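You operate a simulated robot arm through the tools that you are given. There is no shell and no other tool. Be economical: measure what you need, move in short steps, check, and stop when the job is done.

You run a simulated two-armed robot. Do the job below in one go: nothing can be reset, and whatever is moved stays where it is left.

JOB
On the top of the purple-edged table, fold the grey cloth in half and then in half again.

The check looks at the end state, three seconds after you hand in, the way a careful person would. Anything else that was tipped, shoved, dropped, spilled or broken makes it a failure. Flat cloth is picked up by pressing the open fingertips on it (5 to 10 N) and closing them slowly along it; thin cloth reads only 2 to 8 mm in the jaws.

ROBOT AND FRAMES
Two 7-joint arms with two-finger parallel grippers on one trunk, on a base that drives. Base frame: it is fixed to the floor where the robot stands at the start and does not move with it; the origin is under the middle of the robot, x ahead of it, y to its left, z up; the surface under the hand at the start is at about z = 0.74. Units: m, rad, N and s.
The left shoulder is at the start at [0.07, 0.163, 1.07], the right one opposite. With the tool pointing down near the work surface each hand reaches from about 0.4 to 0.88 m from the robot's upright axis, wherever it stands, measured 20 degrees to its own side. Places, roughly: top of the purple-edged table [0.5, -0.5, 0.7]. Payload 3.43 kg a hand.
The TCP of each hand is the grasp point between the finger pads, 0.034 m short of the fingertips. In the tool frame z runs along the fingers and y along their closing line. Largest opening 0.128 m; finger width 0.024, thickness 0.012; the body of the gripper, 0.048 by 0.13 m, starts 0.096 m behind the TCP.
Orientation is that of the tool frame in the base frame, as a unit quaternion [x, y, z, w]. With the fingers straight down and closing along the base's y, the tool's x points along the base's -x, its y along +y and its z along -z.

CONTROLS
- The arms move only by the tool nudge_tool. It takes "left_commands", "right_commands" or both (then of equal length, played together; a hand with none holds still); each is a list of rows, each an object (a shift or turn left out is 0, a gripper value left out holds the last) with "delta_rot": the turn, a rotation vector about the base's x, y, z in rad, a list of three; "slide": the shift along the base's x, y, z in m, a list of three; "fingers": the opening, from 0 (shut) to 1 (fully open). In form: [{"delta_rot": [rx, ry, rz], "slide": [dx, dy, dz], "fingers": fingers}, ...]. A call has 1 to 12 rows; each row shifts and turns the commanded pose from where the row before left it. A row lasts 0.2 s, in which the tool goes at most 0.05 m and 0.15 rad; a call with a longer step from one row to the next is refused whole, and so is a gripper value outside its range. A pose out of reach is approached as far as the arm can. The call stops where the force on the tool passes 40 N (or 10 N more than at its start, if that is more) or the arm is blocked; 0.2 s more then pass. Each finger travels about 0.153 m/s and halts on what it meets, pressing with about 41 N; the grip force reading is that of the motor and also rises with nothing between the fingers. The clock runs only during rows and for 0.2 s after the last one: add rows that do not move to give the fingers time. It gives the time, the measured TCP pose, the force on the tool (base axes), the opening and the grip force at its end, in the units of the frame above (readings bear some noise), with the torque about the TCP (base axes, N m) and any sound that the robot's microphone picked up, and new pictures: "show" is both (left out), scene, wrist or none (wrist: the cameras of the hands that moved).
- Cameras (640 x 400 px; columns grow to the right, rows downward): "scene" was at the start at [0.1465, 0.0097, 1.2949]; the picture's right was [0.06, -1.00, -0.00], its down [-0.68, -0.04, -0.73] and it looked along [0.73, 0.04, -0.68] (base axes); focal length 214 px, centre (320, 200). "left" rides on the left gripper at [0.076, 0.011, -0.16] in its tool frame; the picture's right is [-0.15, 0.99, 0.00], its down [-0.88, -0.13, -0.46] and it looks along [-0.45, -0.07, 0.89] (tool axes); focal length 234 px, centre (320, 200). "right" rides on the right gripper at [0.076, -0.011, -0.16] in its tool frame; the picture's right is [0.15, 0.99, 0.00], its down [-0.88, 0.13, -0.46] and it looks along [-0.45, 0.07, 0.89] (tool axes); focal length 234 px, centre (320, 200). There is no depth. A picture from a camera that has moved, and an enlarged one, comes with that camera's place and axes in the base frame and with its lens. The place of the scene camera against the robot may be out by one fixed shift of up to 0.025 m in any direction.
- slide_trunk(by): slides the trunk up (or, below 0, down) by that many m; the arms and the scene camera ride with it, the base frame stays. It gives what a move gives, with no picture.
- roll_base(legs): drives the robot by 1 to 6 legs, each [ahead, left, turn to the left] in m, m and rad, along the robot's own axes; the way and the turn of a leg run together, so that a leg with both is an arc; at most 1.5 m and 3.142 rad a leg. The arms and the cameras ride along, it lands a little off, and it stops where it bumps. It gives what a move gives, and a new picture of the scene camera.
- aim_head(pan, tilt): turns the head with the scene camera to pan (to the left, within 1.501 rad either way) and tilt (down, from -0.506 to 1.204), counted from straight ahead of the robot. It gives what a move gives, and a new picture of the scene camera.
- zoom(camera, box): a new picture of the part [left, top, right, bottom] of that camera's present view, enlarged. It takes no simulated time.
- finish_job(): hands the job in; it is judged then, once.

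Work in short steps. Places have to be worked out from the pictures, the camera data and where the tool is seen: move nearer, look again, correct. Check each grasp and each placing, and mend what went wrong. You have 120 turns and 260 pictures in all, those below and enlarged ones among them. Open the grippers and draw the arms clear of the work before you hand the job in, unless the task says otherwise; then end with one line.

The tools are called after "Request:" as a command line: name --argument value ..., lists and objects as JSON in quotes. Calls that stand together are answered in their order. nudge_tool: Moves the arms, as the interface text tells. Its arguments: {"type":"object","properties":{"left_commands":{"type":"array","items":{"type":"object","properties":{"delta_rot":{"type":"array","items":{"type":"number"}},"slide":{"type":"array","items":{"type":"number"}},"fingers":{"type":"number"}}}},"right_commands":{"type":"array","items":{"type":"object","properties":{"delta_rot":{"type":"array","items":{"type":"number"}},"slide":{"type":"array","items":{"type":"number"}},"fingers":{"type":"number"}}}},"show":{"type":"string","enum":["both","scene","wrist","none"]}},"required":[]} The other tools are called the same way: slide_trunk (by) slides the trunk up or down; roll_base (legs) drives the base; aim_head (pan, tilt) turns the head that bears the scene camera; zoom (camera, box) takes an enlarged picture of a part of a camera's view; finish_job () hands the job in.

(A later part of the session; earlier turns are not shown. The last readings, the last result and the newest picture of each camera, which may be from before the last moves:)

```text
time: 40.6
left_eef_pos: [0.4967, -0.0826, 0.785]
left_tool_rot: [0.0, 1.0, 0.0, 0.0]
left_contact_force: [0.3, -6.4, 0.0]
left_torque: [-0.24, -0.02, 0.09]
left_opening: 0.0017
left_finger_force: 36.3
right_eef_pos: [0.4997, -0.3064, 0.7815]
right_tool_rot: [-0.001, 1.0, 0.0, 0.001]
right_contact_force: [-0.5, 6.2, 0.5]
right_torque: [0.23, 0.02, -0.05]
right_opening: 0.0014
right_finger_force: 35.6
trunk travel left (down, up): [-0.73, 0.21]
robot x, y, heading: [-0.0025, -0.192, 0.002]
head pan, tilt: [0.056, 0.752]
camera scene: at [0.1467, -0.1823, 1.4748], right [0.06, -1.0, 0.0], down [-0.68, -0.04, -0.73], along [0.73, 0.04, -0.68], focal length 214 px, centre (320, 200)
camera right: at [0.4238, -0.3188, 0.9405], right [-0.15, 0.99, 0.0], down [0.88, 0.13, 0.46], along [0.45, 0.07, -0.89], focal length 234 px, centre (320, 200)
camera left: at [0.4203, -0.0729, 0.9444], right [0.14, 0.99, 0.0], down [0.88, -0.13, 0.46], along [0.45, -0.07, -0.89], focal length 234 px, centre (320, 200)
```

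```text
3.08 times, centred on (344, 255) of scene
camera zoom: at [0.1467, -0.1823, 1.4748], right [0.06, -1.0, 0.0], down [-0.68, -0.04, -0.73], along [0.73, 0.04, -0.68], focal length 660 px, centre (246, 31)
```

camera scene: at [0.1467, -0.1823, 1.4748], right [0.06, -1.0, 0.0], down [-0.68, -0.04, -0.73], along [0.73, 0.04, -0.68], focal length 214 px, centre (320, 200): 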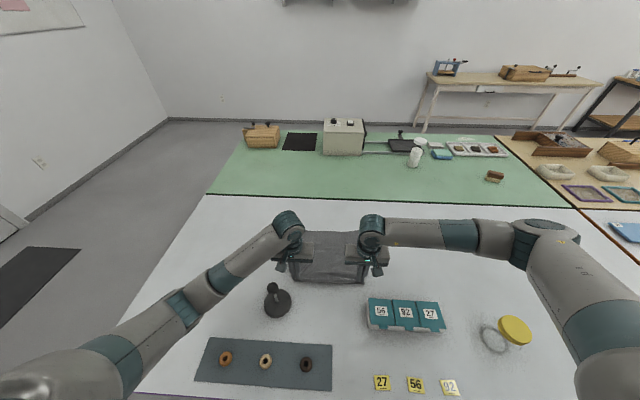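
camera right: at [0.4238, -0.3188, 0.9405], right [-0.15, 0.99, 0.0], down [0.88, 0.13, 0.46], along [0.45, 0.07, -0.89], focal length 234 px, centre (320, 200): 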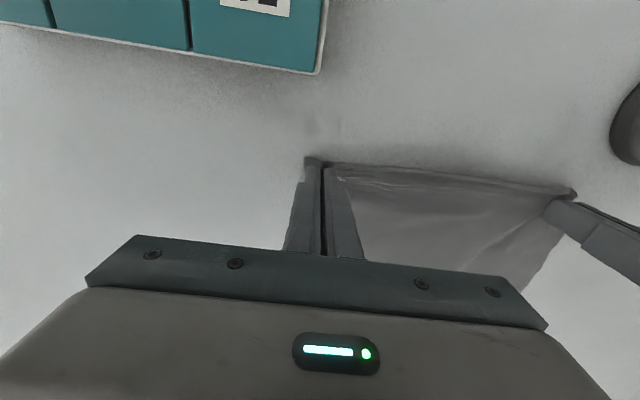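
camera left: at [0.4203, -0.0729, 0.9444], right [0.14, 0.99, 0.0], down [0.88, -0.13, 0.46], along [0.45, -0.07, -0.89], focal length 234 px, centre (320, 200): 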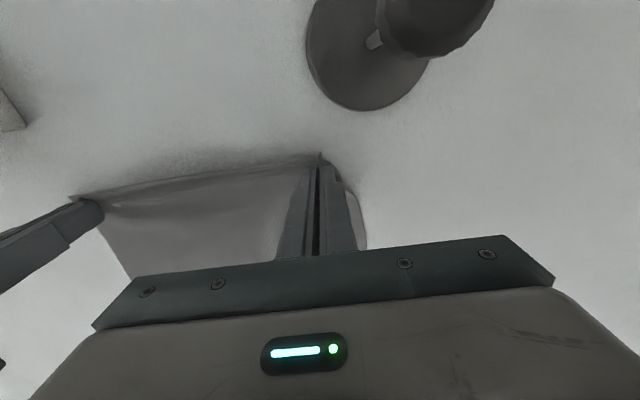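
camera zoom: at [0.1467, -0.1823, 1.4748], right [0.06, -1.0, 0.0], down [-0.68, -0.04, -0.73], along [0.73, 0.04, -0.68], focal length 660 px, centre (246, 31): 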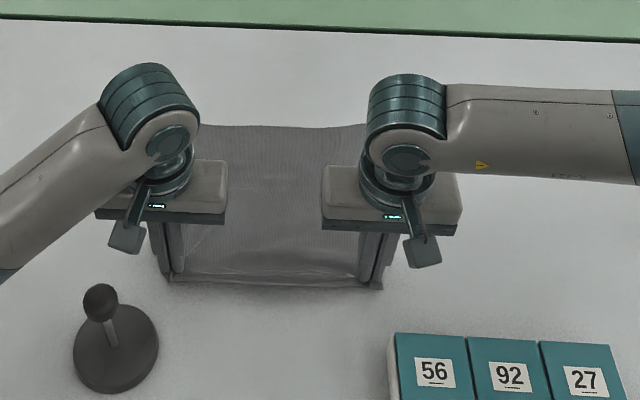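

The cloth looks flat and reasonably taut. I'll release both hands and rise to see the whole sheet and measure its corners.

Request:
nudge_tool --left_commands '[{"slide": [0, -0.003, -0.006]}, {"fingers": 0.1}, {"fingers": 0.25}, {}, {"slide": [0, 0, 0.04]}, {"slide": [0, 0, 0.05]}, {"slide": [0, 0.03, 0.04]}, {"slide": [0.03, 0.02, 0.03]}, {}]' --right_commands '[{"slide": [0, 0.003, -0.004]}, {"fingers": 0.1}, {"fingers": 0.25}, {}, {"slide": [0, 0, 0.04]}, {"slide": [0, 0, 0.05]}, {"slide": [0, -0.03, 0.04]}, {"slide": [0.03, -0.02, 0.03]}, {}]'

Request:
zoom --camera "scene" --box '[260, 200, 420, 300]'

```text
time: 42.6
left_eef_pos: [0.5296, -0.0373, 0.9386]
left_tool_rot: [0.0, 1.0, 0.001, 0.0]
left_contact_force: [-0.8, 0.2, 0.3]
left_torque: [0.03, 0.01, 0.01]
left_opening: 0.032
left_finger_force: 0.1
right_eef_pos: [0.5283, -0.3537, 0.9407]
right_tool_rot: [0.0, 1.0, -0.001, 0.0]
right_contact_force: [0.7, 0.1, 0.6]
right_torque: [-0.03, -0.03, 0.01]
right_opening: 0.0324
right_finger_force: 0.1
trunk travel left (down, up): [-0.73, 0.21]
robot x, y, heading: [0.0001, -0.1915, 0.004]
head pan, tilt: [0.056, 0.752]
camera scene: at [0.146, -0.1821, 1.4749], right [0.06, -1.0, 0.0], down [-0.68, -0.04, -0.73], along [0.73, 0.04, -0.68], focal length 214 px, centre (320, 200)
camera right: at [0.4521, -0.3648, 1.0992], right [-0.15, 0.99, 0.0], down [0.88, 0.13, 0.46], along [0.45, 0.07, -0.89], focal length 234 px, centre (320, 200)
camera left: at [0.4523, -0.0276, 1.0992], right [0.14, 0.99, 0.0], down [0.88, -0.13, 0.46], along [0.45, -0.07, -0.89], focal length 234 px, centre (320, 200)
```

scene: 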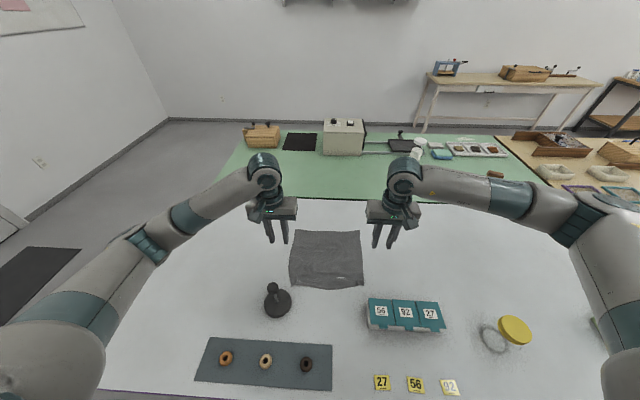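
right: 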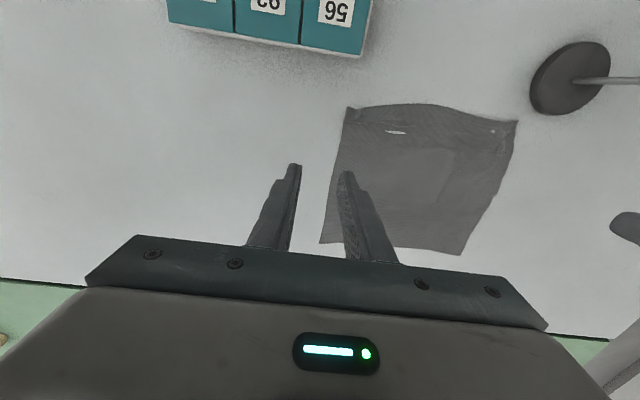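
left: 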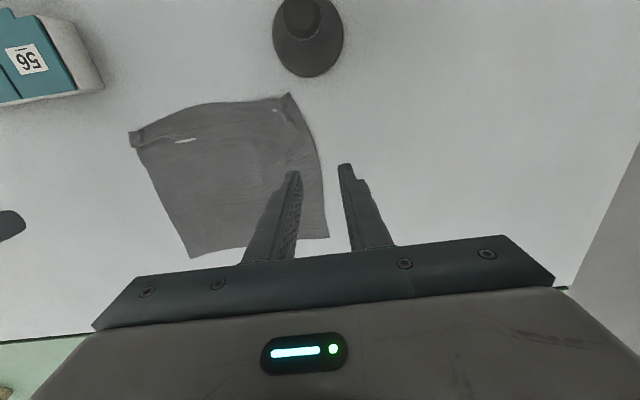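

```text
4.00 times, centred on (340, 250) of scene
camera zoom: at [0.146, -0.1821, 1.4749], right [0.06, -1.0, 0.0], down [-0.68, -0.04, -0.73], along [0.73, 0.04, -0.68], focal length 858 px, centre (240, 0)
```

zoom: 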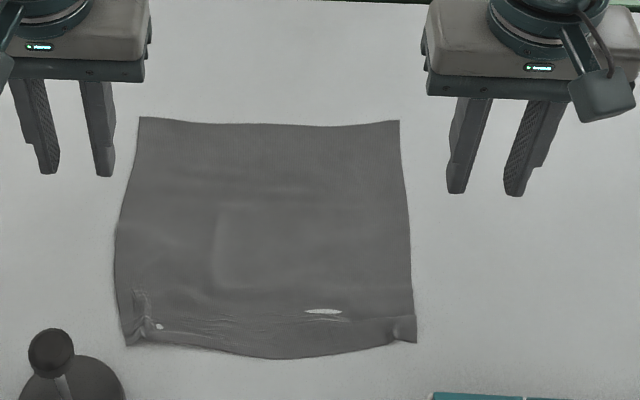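

The cloth is flat again; corners are roughly A(0.712, −0.050), B(0.724, −0.325), C(0.482, −0.322) and D(0.462, −0.071). I'll check whether the near hem is curled under.

Request:
zoom --camera "right" --box '[310, 85, 550, 235]'

Request:
zoom --camera "left" --box '[110, 80, 350, 230]'

```text
2.67 times, centred on (430, 160) of right
camera zoom: at [0.4521, -0.3648, 1.0992], right [-0.15, 0.99, 0.0], down [0.88, 0.13, 0.46], along [0.45, 0.07, -0.89], focal length 624 px, centre (27, 307)
```

zoom: 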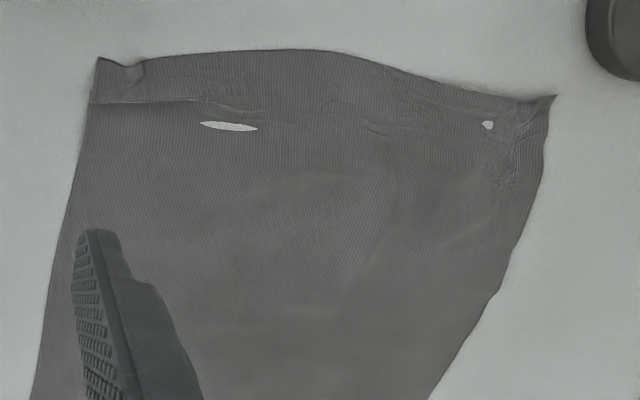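

```text
2.67 times, centred on (230, 155) of left
camera zoom: at [0.4523, -0.0276, 1.0992], right [0.14, 0.99, 0.0], down [0.88, -0.13, 0.46], along [0.45, -0.07, -0.89], focal length 624 px, centre (560, 320)
```

zoom: 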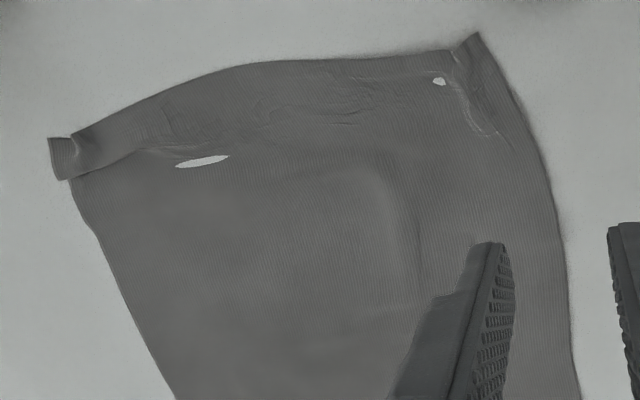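

The near hem has a small pleat, but the far edge is clean and straight, so I'll fold the far edge toward the robot. I'll grip only about 8 mm of it so that no flap forms, and I'm moving both hands above it now.

Request:
nudge_tool --left_commands '[{"slide": [0.0312, -0.008, -0.0217]}, {"slide": [0.0312, -0.008, -0.0217]}, {"slide": [0.0312, -0.008, -0.0217]}, {"slide": [0.0312, -0.008, -0.0217]}, {"slide": [0.0312, -0.008, -0.0217]}, {"slide": [0.0312, -0.008, -0.0217]}, {}]' --right_commands '[{"slide": [0.033, 0.0107, -0.0217]}, {"slide": [0.033, 0.0107, -0.0217]}, {"slide": [0.033, 0.0107, -0.0217]}, {"slide": [0.033, 0.0107, -0.0217]}, {"slide": [0.033, 0.0107, -0.0217]}, {"slide": [0.033, 0.0107, -0.0217]}, {}]' --show "wrist"

Request:
zoom --camera "left" --box '[220, 100, 420, 225]'

Request:
zoom --camera "right" --box '[220, 100, 420, 225]'

```text
time: 44.2
left_eef_pos: [0.714, -0.0808, 0.8087]
left_tool_rot: [-0.001, 1.0, 0.0, 0.0]
left_contact_force: [0.2, 0.2, 1.0]
left_torque: [0.0, 0.01, 0.01]
left_opening: 0.0319
left_finger_force: 0.1
right_eef_pos: [0.7266, -0.2916, 0.8092]
right_tool_rot: [0.0, 1.0, 0.0, 0.0]
right_contact_force: [-0.1, 0.9, 0.4]
right_torque: [0.01, -0.02, 0.0]
right_opening: 0.0322
right_finger_force: 0.0
trunk travel left (down, up): [-0.73, 0.21]
robot x, y, heading: [0.0001, -0.1966, 0.003]
head pan, tilt: [0.056, 0.752]
camera right: at [0.6516, -0.3035, 0.9684], right [-0.15, 0.99, 0.0], down [0.88, 0.13, 0.46], along [0.45, 0.07, -0.89], focal length 234 px, centre (320, 200)
camera left: at [0.6371, -0.0722, 0.969], right [0.15, 0.99, 0.0], down [0.88, -0.13, 0.46], along [0.45, -0.07, -0.89], focal length 234 px, centre (320, 200)
```

right: 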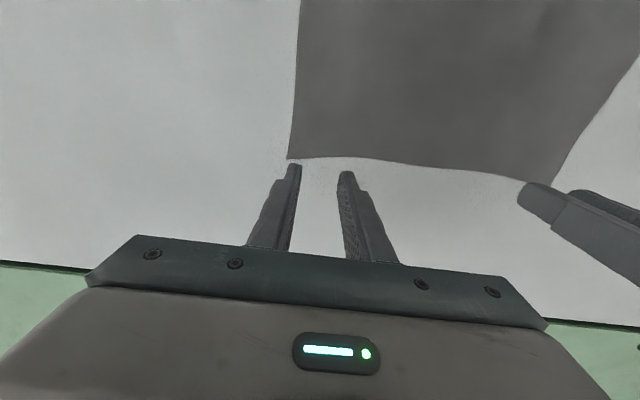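
left: 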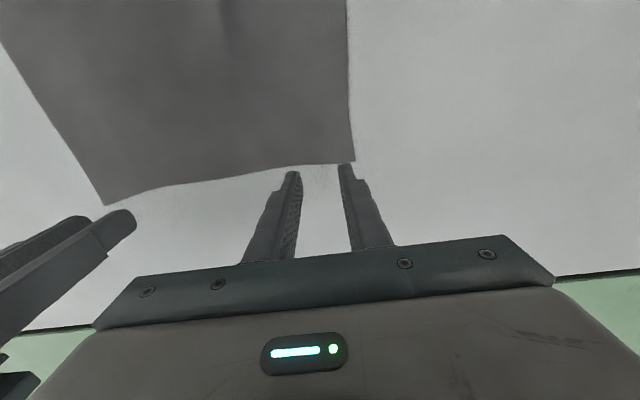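

```text
3.20 times, centred on (320, 162) of left
camera zoom: at [0.6371, -0.0722, 0.969], right [0.15, 0.99, 0.0], down [0.88, -0.13, 0.46], along [0.45, -0.07, -0.89], focal length 749 px, centre (320, 320)
```

zoom: 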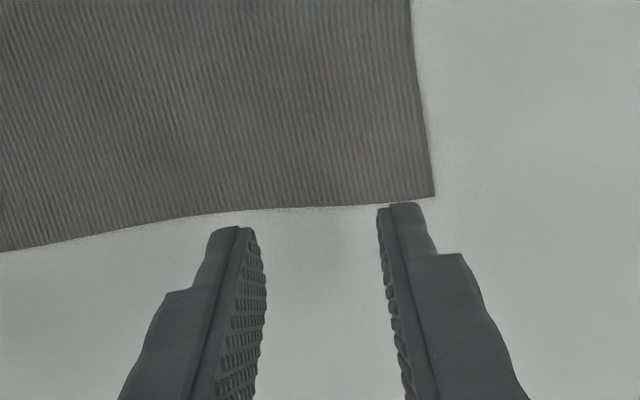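

```text
3.20 times, centred on (320, 162) of right
camera zoom: at [0.6516, -0.3035, 0.9684], right [-0.15, 0.99, 0.0], down [0.88, 0.13, 0.46], along [0.45, 0.07, -0.89], focal length 749 px, centre (320, 320)
```

zoom: 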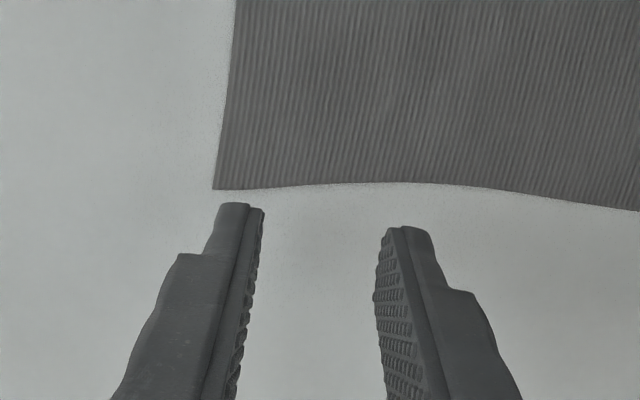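

The hem lies at x≈0.711 (left) and ≈0.718 (right). I'll align for roughly 10 mm of overlap and lower to contact.

Request:
nudge_tool --left_commands '[{"slide": [-0.002, -0.005, -0.012]}, {"slide": [0, 0, -0.012]}, {"slide": [0, 0, -0.006]}, {"slide": [0, 0, -0.003]}, {}]' --right_commands '[{"slide": [-0.007, 0.002, -0.012]}, {"slide": [0, 0, -0.012]}, {"slide": [0, 0, -0.006]}, {"slide": [0, 0, -0.003]}, {}]' --show "wrist"

Request:
zoom --camera "left" --box '[220, 100, 420, 225]'

Request:
zoom --camera "right" --box '[220, 100, 420, 225]'

```text
time: 45.4
left_eef_pos: [0.7112, -0.0875, 0.7749]
left_tool_rot: [-0.001, 1.0, 0.001, 0.001]
left_contact_force: [1.7, 1.0, 12.3]
left_torque: [0.09, 0.02, 0.0]
left_opening: 0.0319
left_finger_force: 0.0
right_eef_pos: [0.7201, -0.288, 0.7757]
right_tool_rot: [0.0, 1.0, 0.0, 0.0]
right_contact_force: [-0.4, 0.0, 0.7]
right_torque: [-0.01, -0.01, 0.0]
right_opening: 0.032
right_finger_force: 0.1
trunk travel left (down, up): [-0.73, 0.21]
robot x, y, heading: [0.0018, -0.1924, 0.005]
head pan, tilt: [0.056, 0.752]
camera right: at [0.6444, -0.3002, 0.935], right [-0.15, 0.99, 0.0], down [0.88, 0.13, 0.46], along [0.45, 0.07, -0.89], focal length 234 px, centre (320, 200)
camera left: at [0.6347, -0.0782, 0.935], right [0.14, 0.99, 0.0], down [0.88, -0.13, 0.46], along [0.45, -0.07, -0.89], focal length 234 px, centre (320, 200)
```

right: 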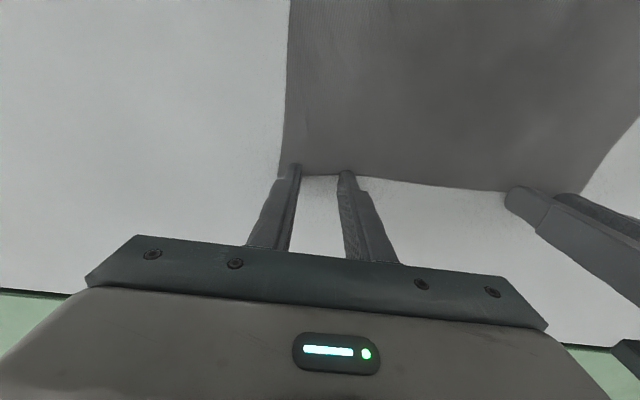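
left: 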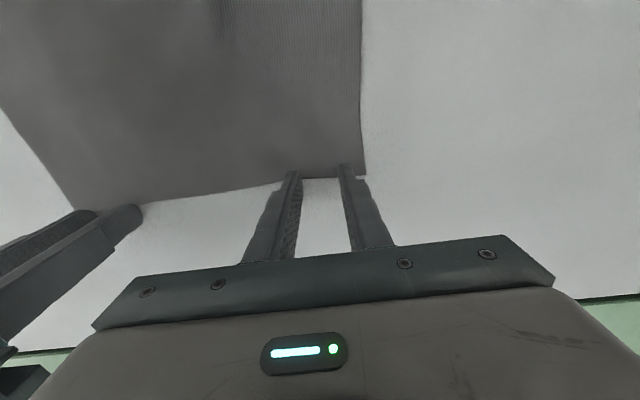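

```text
3.20 times, centred on (320, 162) of left
camera zoom: at [0.6347, -0.0782, 0.935], right [0.14, 0.99, 0.0], down [0.88, -0.13, 0.46], along [0.45, -0.07, -0.89], focal length 749 px, centre (320, 320)
```

zoom: 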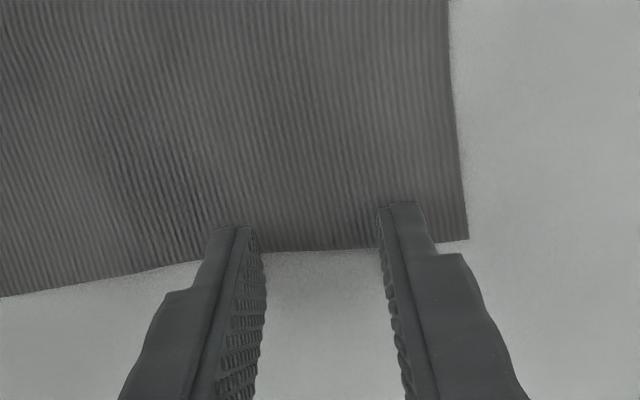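

```text
3.20 times, centred on (320, 162) of right
camera zoom: at [0.6444, -0.3002, 0.935], right [-0.15, 0.99, 0.0], down [0.88, 0.13, 0.46], along [0.45, 0.07, -0.89], focal length 749 px, centre (320, 320)
```

zoom: 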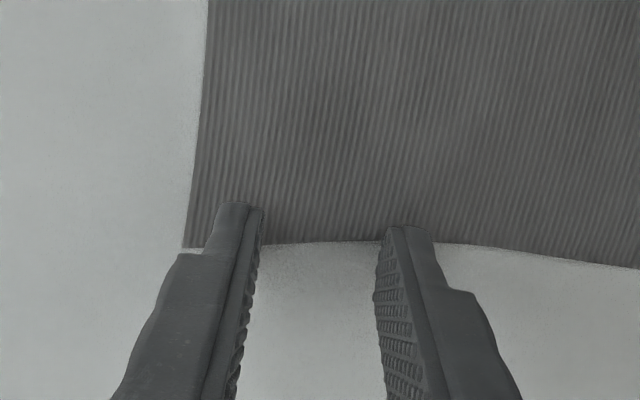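

The overlap is good on the left and a bit thin on the right. I'll shift the right hand back 5 mm, press, and close both slowly.

Request:
nudge_tool --left_commands '[{}, {}, {}, {"fingers": 0.21}, {"fingers": 0.17}, {"fingers": 0.13}, {"fingers": 0.09}, {"fingers": 0.06}, {"fingers": 0.03}, {"fingers": 0.0}, {}]' --right_commands '[{"slide": [-0.005, 0, 0]}, {"slide": [0, 0, -0.002]}, {"slide": [0, 0, -0.0005]}, {"fingers": 0.21}, {"fingers": 0.17}, {"fingers": 0.13}, {"fingers": 0.09}, {"fingers": 0.06}, {"fingers": 0.03}, {"fingers": 0.0}, {}]' --show "wrist"

Request:
zoom --camera "left" --box '[220, 100, 420, 225]'

Request:
zoom --camera "right" --box '[220, 100, 420, 225]'

```text
time: 47.8
left_eef_pos: [0.7099, -0.0875, 0.7757]
left_tool_rot: [-0.001, 1.0, -0.001, 0.0]
left_contact_force: [1.1, -6.6, 6.6]
left_torque: [-0.16, 0.0, 0.11]
left_opening: 0.0015
left_finger_force: 36.1
right_eef_pos: [0.7132, -0.2853, 0.7747]
right_tool_rot: [-0.001, 1.0, 0.001, 0.002]
right_contact_force: [0.0, 5.5, 22.1]
right_torque: [0.19, 0.1, -0.01]
right_opening: 0.0016
right_finger_force: 36.5
trunk travel left (down, up): [-0.73, 0.21]
robot x, y, heading: [-0.0004, -0.1902, 0.003]
head pan, tilt: [0.056, 0.752]
camera right: at [0.6378, -0.2982, 0.9338], right [-0.15, 0.99, 0.0], down [0.88, 0.13, 0.46], along [0.45, 0.07, -0.89], focal length 234 px, centre (320, 200)
camera left: at [0.6327, -0.0783, 0.935], right [0.15, 0.99, 0.0], down [0.88, -0.13, 0.46], along [0.45, -0.07, -0.89], focal length 234 px, centre (320, 200)
```

right: 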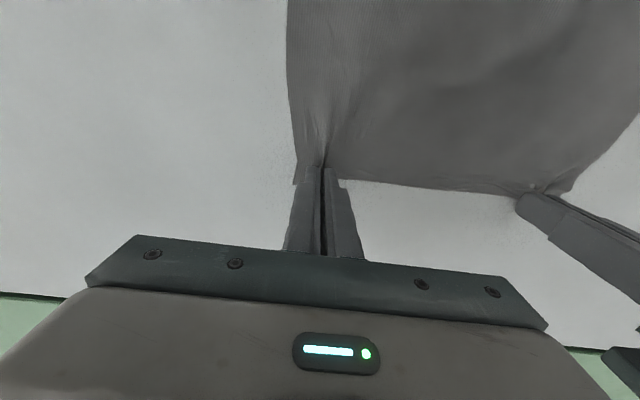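
left: 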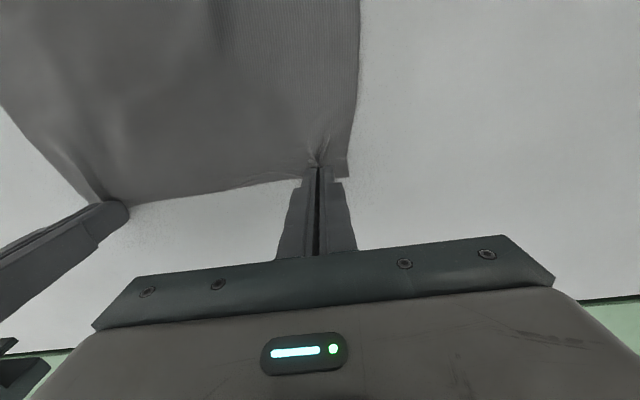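

```text
3.20 times, centred on (320, 162) of left
camera zoom: at [0.6327, -0.0783, 0.935], right [0.15, 0.99, 0.0], down [0.88, -0.13, 0.46], along [0.45, -0.07, -0.89], focal length 749 px, centre (320, 320)
```

zoom: 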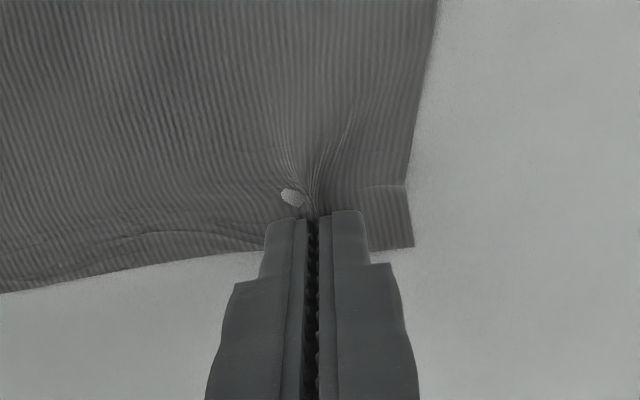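

```text
3.20 times, centred on (320, 162) of right
camera zoom: at [0.6378, -0.2982, 0.9338], right [-0.15, 0.99, 0.0], down [0.88, 0.13, 0.46], along [0.45, 0.07, -0.89], focal length 749 px, centre (320, 320)
```

zoom: 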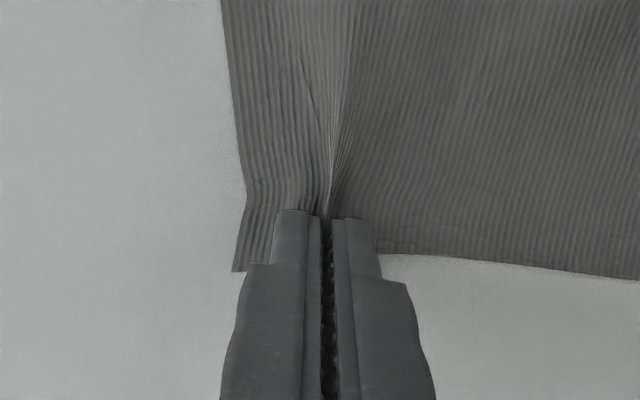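

Both hands hold the far edge close to its hem. I'll carry it in an arc toward the robot and stop just above the near hem.

Request:
nudge_tool --left_commands '[{"slide": [-0.0038, -0.001, 0.026]}, {"slide": [-0.0112, 0, 0.024]}, {"slide": [-0.0251, 0, 0.027]}, {"slide": [-0.0339, 0, 0.017]}, {"slide": [-0.0385, 0, 0.006]}, {"slide": [-0.0385, 0, -0.006]}, {"slide": [-0.0339, 0, -0.017]}, {"slide": [-0.0251, 0, -0.027]}, {"slide": [-0.0112, 0, -0.024]}, {}]' --right_commands '[{"slide": [-0.0036, 0.001, 0.026]}, {"slide": [-0.0106, 0, 0.024]}, {"slide": [-0.0238, 0, 0.027]}, {"slide": [-0.0321, 0, 0.017]}, {"slide": [-0.0365, 0, 0.006]}, {"slide": [-0.0365, 0, -0.006]}, {"slide": [-0.0321, 0, -0.017]}, {"slide": [-0.0238, 0, -0.027]}, {"slide": [-0.0106, 0, -0.024]}, {}]'

Request:
zoom --camera "scene" --box '[250, 190, 442, 310]'

Request:
zoom --camera "left" --box '[40, 60, 440, 310]'

Request:
zoom --camera "right" --box '[220, 60, 620, 310]'

```text
time: 50.0
left_eef_pos: [0.4942, -0.089, 0.7982]
left_tool_rot: [0.0, 1.0, 0.0, 0.0]
left_contact_force: [0.4, -5.7, 0.8]
left_torque: [-0.14, -0.01, 0.08]
left_opening: 0.0017
left_finger_force: 36.4
right_eef_pos: [0.5068, -0.2845, 0.8024]
right_tool_rot: [0.0, 1.0, 0.0, 0.001]
right_contact_force: [-0.6, 6.3, -0.1]
right_torque: [0.2, 0.02, -0.05]
right_opening: 0.0019
right_finger_force: 36.3
trunk travel left (down, up): [-0.73, 0.21]
robot x, y, heading: [0.0024, -0.1956, -0.001]
head pan, tilt: [0.056, 0.752]
camera scene: at [0.1467, -0.1823, 1.4749], right [0.06, -1.0, 0.0], down [-0.68, -0.04, -0.73], along [0.73, 0.04, -0.68], focal length 214 px, centre (320, 200)
camera right: at [0.4313, -0.297, 0.9603], right [-0.15, 0.99, 0.0], down [0.88, 0.13, 0.46], along [0.45, 0.07, -0.89], focal length 234 px, centre (320, 200)
camera left: at [0.4171, -0.0786, 0.9578], right [0.14, 0.99, 0.0], down [0.88, -0.13, 0.46], along [0.45, -0.07, -0.89], focal length 234 px, centre (320, 200)
```

scene: 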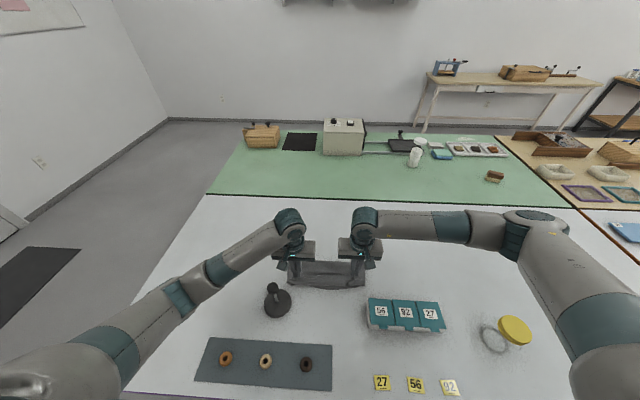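
right: 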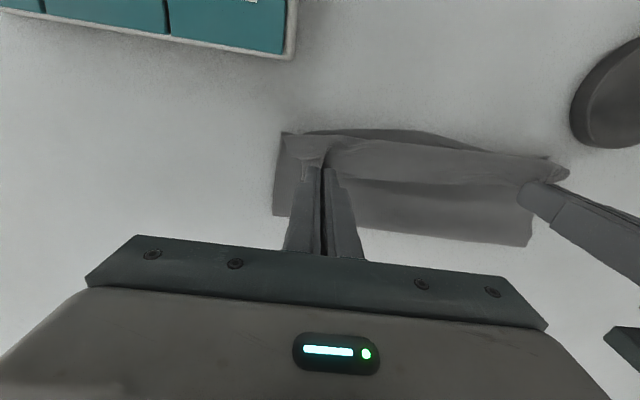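
left: 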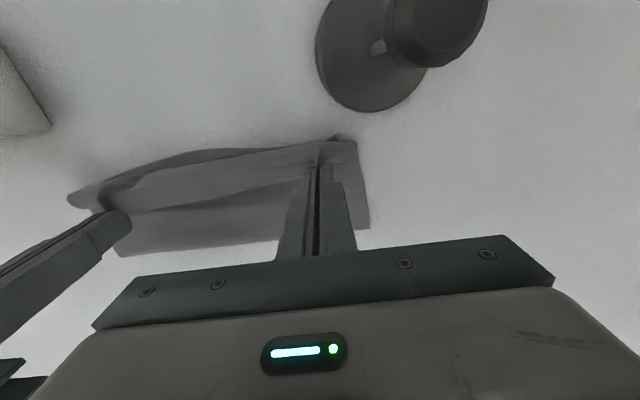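

```text
3.33 times, centred on (346, 250) of scene
camera zoom: at [0.1467, -0.1823, 1.4749], right [0.06, -1.0, 0.0], down [-0.68, -0.04, -0.73], along [0.73, 0.04, -0.68], focal length 715 px, centre (233, 33)
```

zoom: 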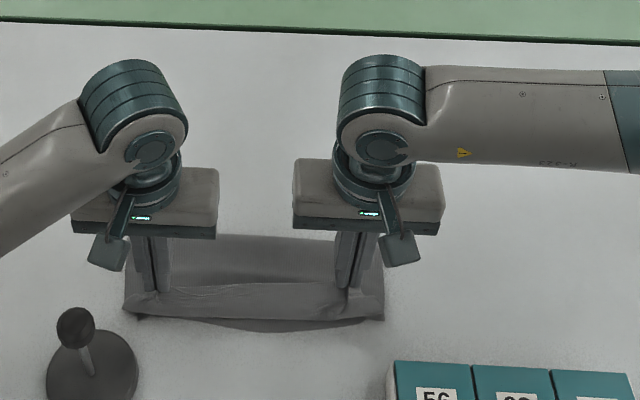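

```text
1.60 times, centred on (240, 185) of left
camera zoom: at [0.4171, -0.0786, 0.9578], right [0.14, 0.99, 0.0], down [0.88, -0.13, 0.46], along [0.45, -0.07, -0.89], focal length 375 px, centre (448, 224)
```

zoom: 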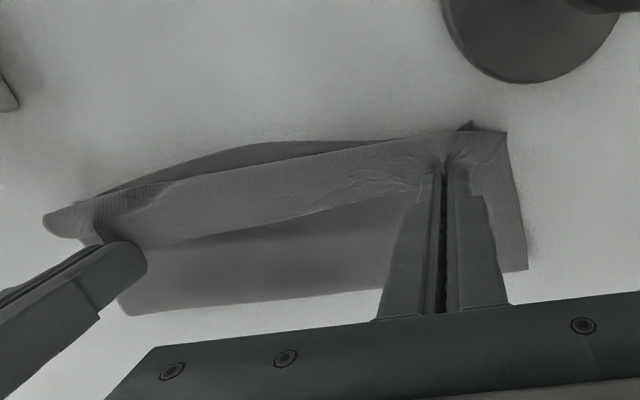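

```text
1.60 times, centred on (420, 185) of right
camera zoom: at [0.4313, -0.297, 0.9603], right [-0.15, 0.99, 0.0], down [0.88, 0.13, 0.46], along [0.45, 0.07, -0.89], focal length 375 px, centre (160, 224)
```

zoom: 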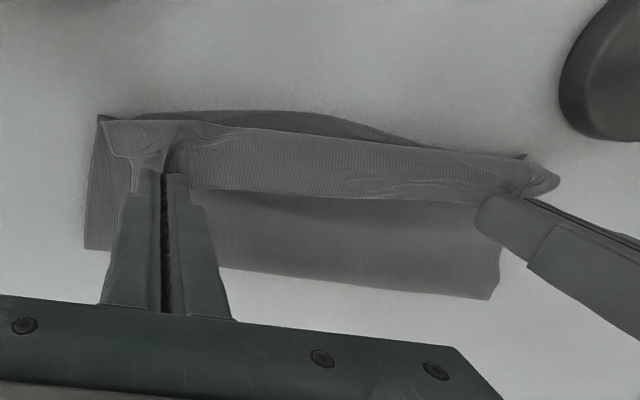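

The edge arrived, but the horizontally pinched hem curls back as a flap again. Pinching with the fingers closing across the hem (tools yawed 90°) should keep the hem upright instead, so I'll reverse the arc, lay the cloth flat and redo it that way.

Request:
nudge_tool --left_commands '[{"slide": [0.0112, 0, 0.024]}, {"slide": [0.0251, 0, 0.027]}, {"slide": [0.0339, 0, 0.017]}, {"slide": [0.0385, 0, 0.006]}, {"slide": [0.0385, 0, -0.006]}, {"slide": [0.0339, 0, -0.017]}, {"slide": [0.0251, 0, -0.027]}, {"slide": [0.0112, 0, -0.024]}, {"slide": [0.0048, 0, -0.022]}, {}]' --right_commands '[{"slide": [0.0106, 0, 0.024]}, {"slide": [0.0238, 0, 0.027]}, {"slide": [0.0321, 0, 0.017]}, {"slide": [0.0365, 0, 0.006]}, {"slide": [0.0365, 0, -0.006]}, {"slide": [0.0321, 0, -0.017]}, {"slide": [0.0238, 0, -0.027]}, {"slide": [0.0106, 0, -0.024]}, {"slide": [0.0046, 0, -0.022]}, {}]' --show "scene"

Request:
zoom --camera "scene" --box '[250, 190, 442, 310]'

```text
time: 52.2
left_eef_pos: [0.7155, -0.0922, 0.7784]
left_tool_rot: [-0.002, 1.0, 0.0, 0.0]
left_contact_force: [-0.9, -5.4, -0.4]
left_torque: [-0.18, -0.01, 0.08]
left_opening: 0.0015
left_finger_force: 36.2
right_eef_pos: [0.7175, -0.2873, 0.7759]
right_tool_rot: [-0.001, 1.0, 0.0, 0.001]
right_contact_force: [-0.6, 4.7, -0.7]
right_torque: [0.17, -0.02, -0.02]
right_opening: 0.0016
right_finger_force: 36.3
trunk travel left (down, up): [-0.73, 0.21]
robot x, y, heading: [0.0009, -0.1925, -0.002]
head pan, tilt: [0.056, 0.752]
camera scene: at [0.1462, -0.1824, 1.4749], right [0.06, -1.0, 0.0], down [-0.68, -0.04, -0.73], along [0.73, 0.04, -0.68], focal length 214 px, centre (320, 200)
```

scene: 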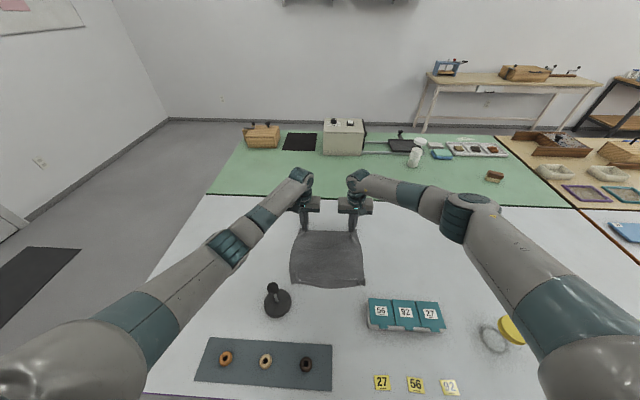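

```text
3.33 times, centred on (346, 250) of scene
camera zoom: at [0.1462, -0.1824, 1.4749], right [0.06, -1.0, 0.0], down [-0.68, -0.04, -0.73], along [0.73, 0.04, -0.68], focal length 715 px, centre (233, 33)
```

zoom: 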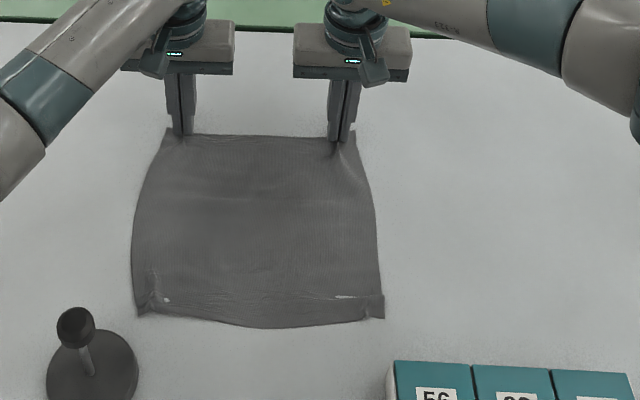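

It is flat again. I'll drag the sheet 40 mm away from the stamp, which also helps smooth the near pleat, then release and lift.

Request:
nudge_tool --left_commands '[{"slide": [0.013, 0, 0]}, {"slide": [0.013, 0, 0]}, {"slide": [0.013, 0, 0]}, {"slide": [0, -0.002, -0.002]}, {"fingers": 0.1}, {"fingers": 0.25}, {}, {"slide": [0, 0, 0.04]}, {"slide": [0, 0, 0.05]}, {"slide": [-0.03, 0.02, 0.03]}, {}]' --right_commands '[{"slide": [0.012, 0, 0]}, {"slide": [0.012, 0, 0]}, {"slide": [0.012, 0, 0]}, {"slide": [0, 0.002, -0.001]}, {"fingers": 0.1}, {"fingers": 0.25}, {}, {"slide": [0, 0, 0.04]}, {"slide": [0, 0, 0.05]}, {"slide": [-0.03, -0.02, 0.03]}, {}]' --show "scene"

```text
time: 54.6
left_eef_pos: [0.722, -0.0731, 0.8949]
left_tool_rot: [-0.001, 1.0, 0.0, -0.001]
left_contact_force: [0.5, 0.3, -0.1]
left_torque: [-0.02, 0.07, 0.03]
left_opening: 0.0319
left_finger_force: 0.0
right_eef_pos: [0.7226, -0.3064, 0.8997]
right_tool_rot: [0.0, 1.0, -0.001, 0.0]
right_contact_force: [0.2, -0.3, -0.7]
right_torque: [0.0, 0.04, 0.0]
right_opening: 0.032
right_finger_force: 0.0
trunk travel left (down, up): [-0.73, 0.21]
robot x, y, heading: [-0.002, -0.1921, 0.004]
head pan, tilt: [0.056, 0.752]
camera scene: at [0.148, -0.1818, 1.4747], right [0.06, -1.0, 0.0], down [-0.68, -0.04, -0.73], along [0.73, 0.04, -0.68], focal length 214 px, centre (320, 200)
```

scene: 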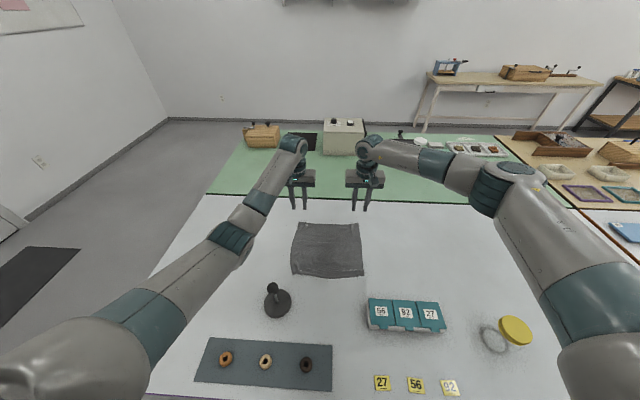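

Now I'll yaw the tools 90°, left clockwise and right counter-clockwise, so the cameras face outward.

Request:
nudge_tool --left_commands '[{"delta_rot": [0, 0, -0.143]}, {"delta_rot": [0, 0, -0.143]}, {"delta_rot": [0, 0, -0.143]}, {"delta_rot": [0, 0, -0.143]}, {"delta_rot": [0, 0, -0.143]}, {"delta_rot": [0, 0, -0.143]}, {"delta_rot": [0, 0, -0.143]}, {"delta_rot": [0, 0, -0.143]}, {"delta_rot": [0, 0, -0.143]}, {"delta_rot": [0, 0, -0.143]}, {"delta_rot": [0, 0, -0.141]}, {}]' --right_commands '[{"delta_rot": [0, 0, 0.143]}, {"delta_rot": [0, 0, 0.143]}, {"delta_rot": [0, 0, 0.143]}, {"delta_rot": [0, 0, 0.143]}, {"delta_rot": [0, 0, 0.143]}, {"delta_rot": [0, 0, 0.143]}, {"delta_rot": [0, 0, 0.143]}, {"delta_rot": [0, 0, 0.143]}, {"delta_rot": [0, 0, 0.143]}, {"delta_rot": [0, 0, 0.143]}, {"delta_rot": [0, 0, 0.141]}, {}]'

```text
time: 57.2
left_eef_pos: [0.7231, -0.0727, 0.8966]
left_tool_rot: [0.708, 0.707, 0.0, 0.0]
left_contact_force: [0.0, -0.2, -0.1]
left_torque: [0.02, 0.0, -0.01]
left_opening: 0.032
left_finger_force: 0.2
right_eef_pos: [0.6882, -0.32, 0.89]
right_tool_rot: [-0.393, 0.919, 0.0, 0.0]
right_contact_force: [-0.6, -0.3, 0.4]
right_torque: [-0.03, 0.0, 0.0]
right_opening: 0.0321
right_finger_force: 0.0
right hand out of reach, approached as far as the arm can: row 6, 7, 8, 9, 10, 11
trunk travel left (down, up): [-0.73, 0.21]
robot x, y, heading: [-0.002, -0.1909, 0.001]
head pan, tilt: [0.056, 0.752]
camera scene: at [0.1463, -0.1828, 1.4749], right [0.06, -1.0, 0.0], down [-0.68, -0.04, -0.73], along [0.73, 0.04, -0.68], focal length 214 px, centre (320, 200)
camera right: at [0.6444, -0.3831, 1.0484], right [-0.82, 0.58, 0.0], down [0.51, 0.73, 0.46], along [0.26, 0.37, -0.89], focal length 234 px, centre (320, 200)
camera left: at [0.7332, 0.0021, 1.0568], right [0.99, -0.15, 0.0], down [-0.13, -0.88, 0.46], along [-0.07, -0.45, -0.89], focal length 234 px, centre (320, 200)
```

scene: 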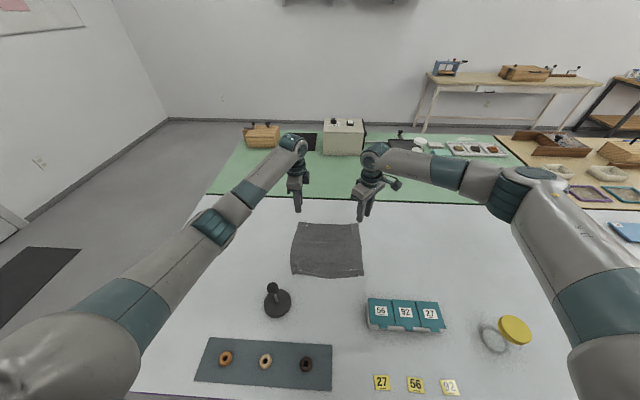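
right: 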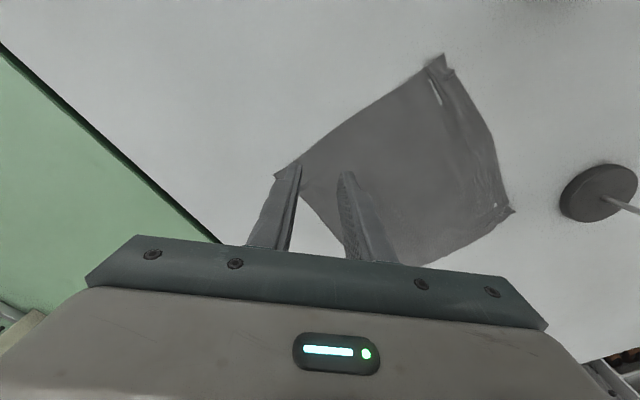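
left: 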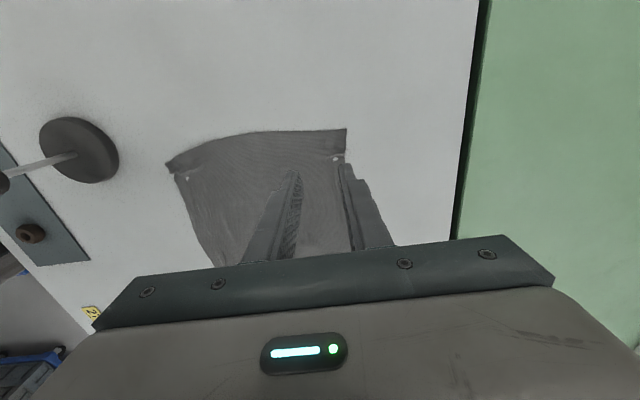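

The left tool yawed fully, but the right stopped at 46°. I'll bring the right hand closer to see whether the yaw can complete there.

Request:
nudge_tool --right_commands '[{"slide": [-0.03, -0.02, 0.01]}, {"slide": [-0.03, -0.02, 0.01]}, {"slide": [-0.03, -0.02, 0.01]}, {"slide": [-0.03, -0.02, 0.01]}, {}, {}]' --show "scene"

```text
time: 58.6
left_eef_pos: [0.7234, -0.0719, 0.8974]
left_tool_rot: [0.707, 0.708, 0.0, 0.001]
left_contact_force: [0.7, 0.4, 0.0]
left_torque: [0.03, -0.05, -0.02]
left_opening: 0.0321
left_finger_force: 0.1
right_eef_pos: [0.5658, -0.4008, 0.9267]
right_tool_rot: [-0.394, 0.919, -0.001, 0.0]
right_contact_force: [-0.4, 0.1, -0.4]
right_torque: [-0.01, -0.05, -0.01]
right_opening: 0.0321
right_finger_force: 0.0
trunk travel left (down, up): [-0.73, 0.21]
robot x, y, heading: [-0.0023, -0.1921, -0.003]
head pan, tilt: [0.056, 0.752]
camera scene: at [0.1463, -0.1829, 1.4749], right [0.06, -1.0, 0.0], down [-0.68, -0.04, -0.73], along [0.73, 0.04, -0.68], focal length 214 px, centre (320, 200)
```

scene: 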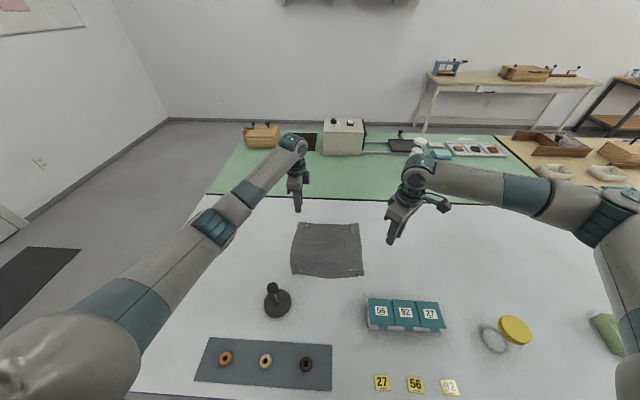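

The pose held at 46°. I'll try the remaining yaw here, where there is more slack.

Request:
nudge_tool --right_commands '[{"delta_rot": [0, 0, 0.143]}, {"delta_rot": [0, 0, 0.143]}, {"delta_rot": [0, 0, 0.143]}, {"delta_rot": [0, 0, 0.143]}, {"delta_rot": [0, 0, 0.143]}, {"delta_rot": [0, 0, 0.045]}, {}]' --show "none"

```text
time: 60.2
left_eef_pos: [0.7225, -0.0719, 0.8974]
left_tool_rot: [0.706, 0.708, 0.0, 0.0]
left_contact_force: [-0.1, 0.2, -0.1]
left_torque: [0.01, 0.02, 0.0]
left_opening: 0.032
left_finger_force: 0.1
right_eef_pos: [0.5484, -0.3674, 0.9377]
right_tool_rot: [-0.554, 0.832, 0.005, 0.018]
right_contact_force: [0.9, 0.7, 0.2]
right_torque: [0.0, 0.05, 0.01]
right_opening: 0.0319
right_finger_force: 0.0
right hand out of reach, approached as far as the arm can: row 3, 4, 5
trunk travel left (down, up): [-0.73, 0.21]
robot x, y, heading: [-0.0015, -0.1926, 0.001]
head pan, tilt: [0.056, 0.752]
```

The right wrist limit blocks that direction. I'll yaw the right hand the other way instead; its camera will face +y and still clear the left hand.

Request:
nudge_tool --right_commands '[{"delta_rot": [0, 0, -0.145]}, {"delta_rot": [0, 0, -0.145]}, {"delta_rot": [0, 0, -0.145]}, {"delta_rot": [0, 0, -0.145]}, {"delta_rot": [0, 0, -0.145]}, {"delta_rot": [0, 0, -0.145]}, {"delta_rot": [0, 0, -0.145]}, {"delta_rot": [0, 0, -0.145]}, {"delta_rot": [0, 0, -0.145]}, {"delta_rot": [0, 0, -0.145]}, {"delta_rot": [0, 0, -0.145]}, {"delta_rot": [0, 0, -0.145]}]' --show "none"

Request:
nudge_tool --right_commands '[{"delta_rot": [0, 0, -0.145]}, {"delta_rot": [0, 0, -0.145]}, {"delta_rot": [0, 0, -0.145]}, {"delta_rot": [0, 0, -0.145]}, {"delta_rot": [0, 0, -0.145]}, {"delta_rot": [0, 0, -0.145]}, {"delta_rot": [0, 0, -0.12]}, {}]'

```text
time: 62.8
left_eef_pos: [0.7226, -0.0724, 0.8961]
left_tool_rot: [0.706, 0.708, 0.0, 0.0]
left_contact_force: [0.3, -0.1, 0.4]
left_torque: [0.0, -0.04, 0.01]
left_opening: 0.0321
left_finger_force: 0.1
right_eef_pos: [0.5505, -0.3659, 0.9391]
right_tool_rot: [0.257, 0.966, -0.012, 0.014]
right_contact_force: [-0.4, -0.1, -0.5]
right_torque: [0.0, -0.03, 0.0]
right_opening: 0.0319
right_finger_force: 0.1
trunk travel left (down, up): [-0.73, 0.21]
robot x, y, heading: [-0.0002, -0.1924, 0.0]
head pan, tilt: [0.056, 0.752]
```

```text
time: 64.6
left_eef_pos: [0.7226, -0.0728, 0.8968]
left_tool_rot: [0.706, 0.708, -0.001, 0.001]
left_contact_force: [0.6, 0.0, 1.3]
left_torque: [0.0, -0.01, 0.03]
left_opening: 0.032
left_finger_force: 0.0
right_eef_pos: [0.5501, -0.3667, 0.9375]
right_tool_rot: [0.686, 0.727, -0.017, 0.009]
right_contact_force: [1.2, 0.3, 0.3]
right_torque: [0.01, -0.01, 0.0]
right_opening: 0.032
right_finger_force: 0.1
trunk travel left (down, up): [-0.73, 0.21]
robot x, y, heading: [-0.0027, -0.193, 0.003]
head pan, tilt: [0.056, 0.752]
camera scene: at [0.1466, -0.1824, 1.4748], right [0.06, -1.0, 0.0], down [-0.68, -0.04, -0.73], along [0.73, 0.04, -0.68], focal length 214 px, centre (320, 200)
camera right: at [0.5355, -0.2869, 1.0946], right [0.98, 0.2, -0.02], down [0.19, -0.85, 0.48], along [0.08, -0.48, -0.87], focal length 234 px, centre (320, 200)
```

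scene: 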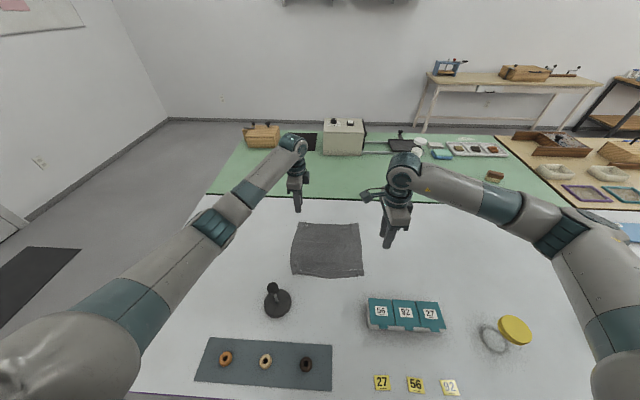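
right: 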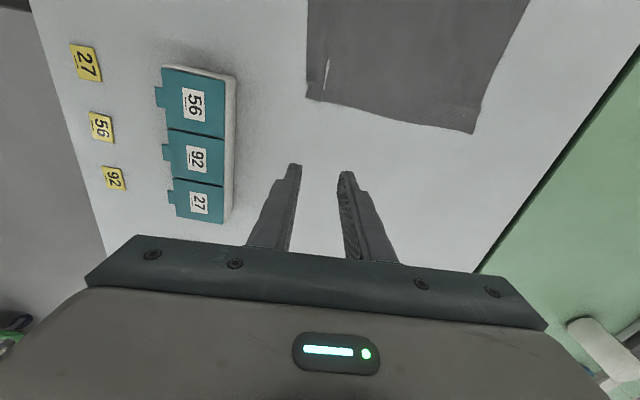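

On reflection, the yawed pinch would still leave the hem turned back. A better plan is the same edge grip as before with a tilt and tension at landing, then brushing the short flap over, so I'll yaw both tools back and move above the far edge (A≈(0.759, −0.06), B≈(0.769, −0.323)).

Request:
nudge_tool --left_commands '[{"delta_rot": [0, 0, 0.143], "slide": [0.0032, -0.0013, -0.006]}, {"delta_rot": [0, 0, 0.143], "slide": [0.0032, -0.0013, -0.006]}, {"delta_rot": [0, 0, 0.143], "slide": [0.0032, -0.0013, -0.006]}, {"delta_rot": [0, 0, 0.143], "slide": [0.0032, -0.0013, -0.006]}, {"delta_rot": [0, 0, 0.143], "slide": [0.0032, -0.0013, -0.006]}, {"delta_rot": [0, 0, 0.143], "slide": [0.0032, -0.0013, -0.006]}, {"delta_rot": [0, 0, 0.143], "slide": [0.0032, -0.0013, -0.006]}, {"delta_rot": [0, 0, 0.143], "slide": [0.0032, -0.0013, -0.006]}, {"delta_rot": [0, 0, 0.143], "slide": [0.0032, -0.0013, -0.006]}, {"delta_rot": [0, 0, 0.143], "slide": [0.0032, -0.0013, -0.006]}, {"delta_rot": [0, 0, 0.141], "slide": [0.0032, -0.0013, -0.006]}, {}]' --right_commands '[{"delta_rot": [0.037, -0.01, 0.1], "slide": [0.0195, 0.0072, -0.01]}, {"delta_rot": [0, 0, 0.142], "slide": [0.0195, 0.0072, -0.01]}, {"delta_rot": [0, 0, 0.142], "slide": [0.0195, 0.0072, -0.01]}, {"delta_rot": [0, 0, 0.142], "slide": [0.0195, 0.0072, -0.01]}, {"delta_rot": [0, 0, 0.142], "slide": [0.0195, 0.0072, -0.01]}, {"delta_rot": [0, 0, 0.142], "slide": [0.0195, 0.0072, -0.01]}, {"delta_rot": [0, 0, 0.142], "slide": [0.0195, 0.0072, -0.01]}, {"delta_rot": [0, 0, 0.142], "slide": [0.0195, 0.0072, -0.01]}, {"delta_rot": [0, 0, 0.142], "slide": [0.0195, 0.0072, -0.01]}, {"delta_rot": [0, 0, 0.142], "slide": [0.0195, 0.0072, -0.01]}, {"delta_rot": [0, 0, 0.137], "slide": [0.0195, 0.0072, -0.01]}, {}]'

```text
time: 67.2
left_eef_pos: [0.7568, -0.0872, 0.8313]
left_tool_rot: [-0.001, 1.0, 0.0, -0.001]
left_contact_force: [0.0, 0.1, 1.4]
left_torque: [-0.01, -0.02, 0.0]
left_opening: 0.0321
left_finger_force: 0.1
right_eef_pos: [0.764, -0.2881, 0.8284]
right_tool_rot: [-0.004, 1.0, 0.0, -0.001]
right_contact_force: [0.0, -0.7, 0.6]
right_torque: [0.01, -0.06, 0.01]
right_opening: 0.0318
right_finger_force: 0.1
trunk travel left (down, up): [-0.73, 0.21]
robot x, y, heading: [-0.0011, -0.1927, -0.004]
head pan, tilt: [0.056, 0.752]
camera scene: at [0.1462, -0.1832, 1.4749], right [0.06, -1.0, 0.0], down [-0.68, -0.04, -0.73], along [0.73, 0.04, -0.68], focal length 214 px, centre (320, 200)
camera right: at [0.6881, -0.3003, 0.9871], right [-0.15, 0.99, 0.0], down [0.88, 0.14, 0.46], along [0.45, 0.07, -0.89], focal length 234 px, centre (320, 200)
camera left: at [0.6804, -0.0771, 0.9916], right [0.14, 0.99, 0.0], down [0.88, -0.13, 0.46], along [0.45, -0.06, -0.89], focal length 234 px, centre (320, 200)
```

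scene: 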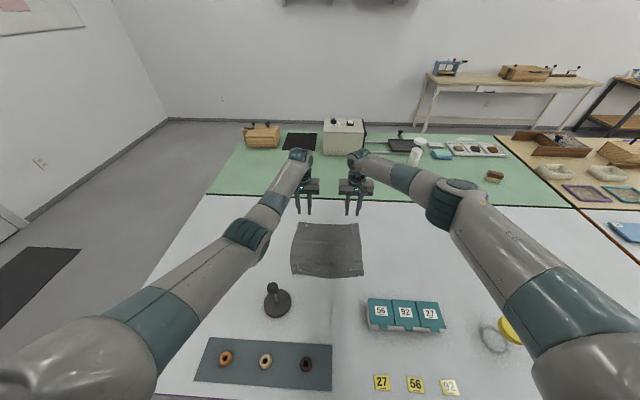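
right: 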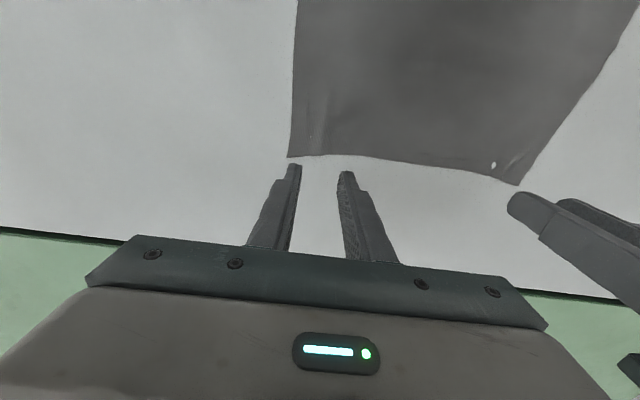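
left: 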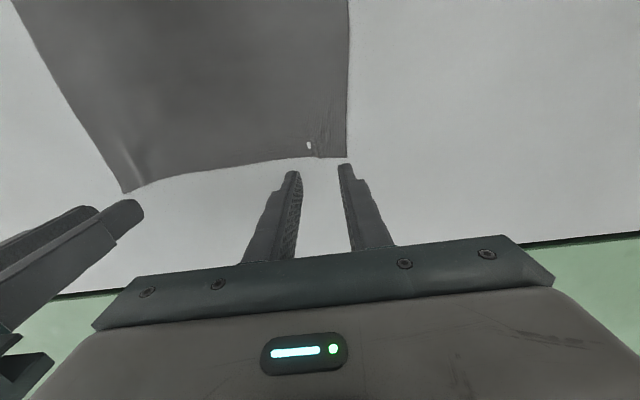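

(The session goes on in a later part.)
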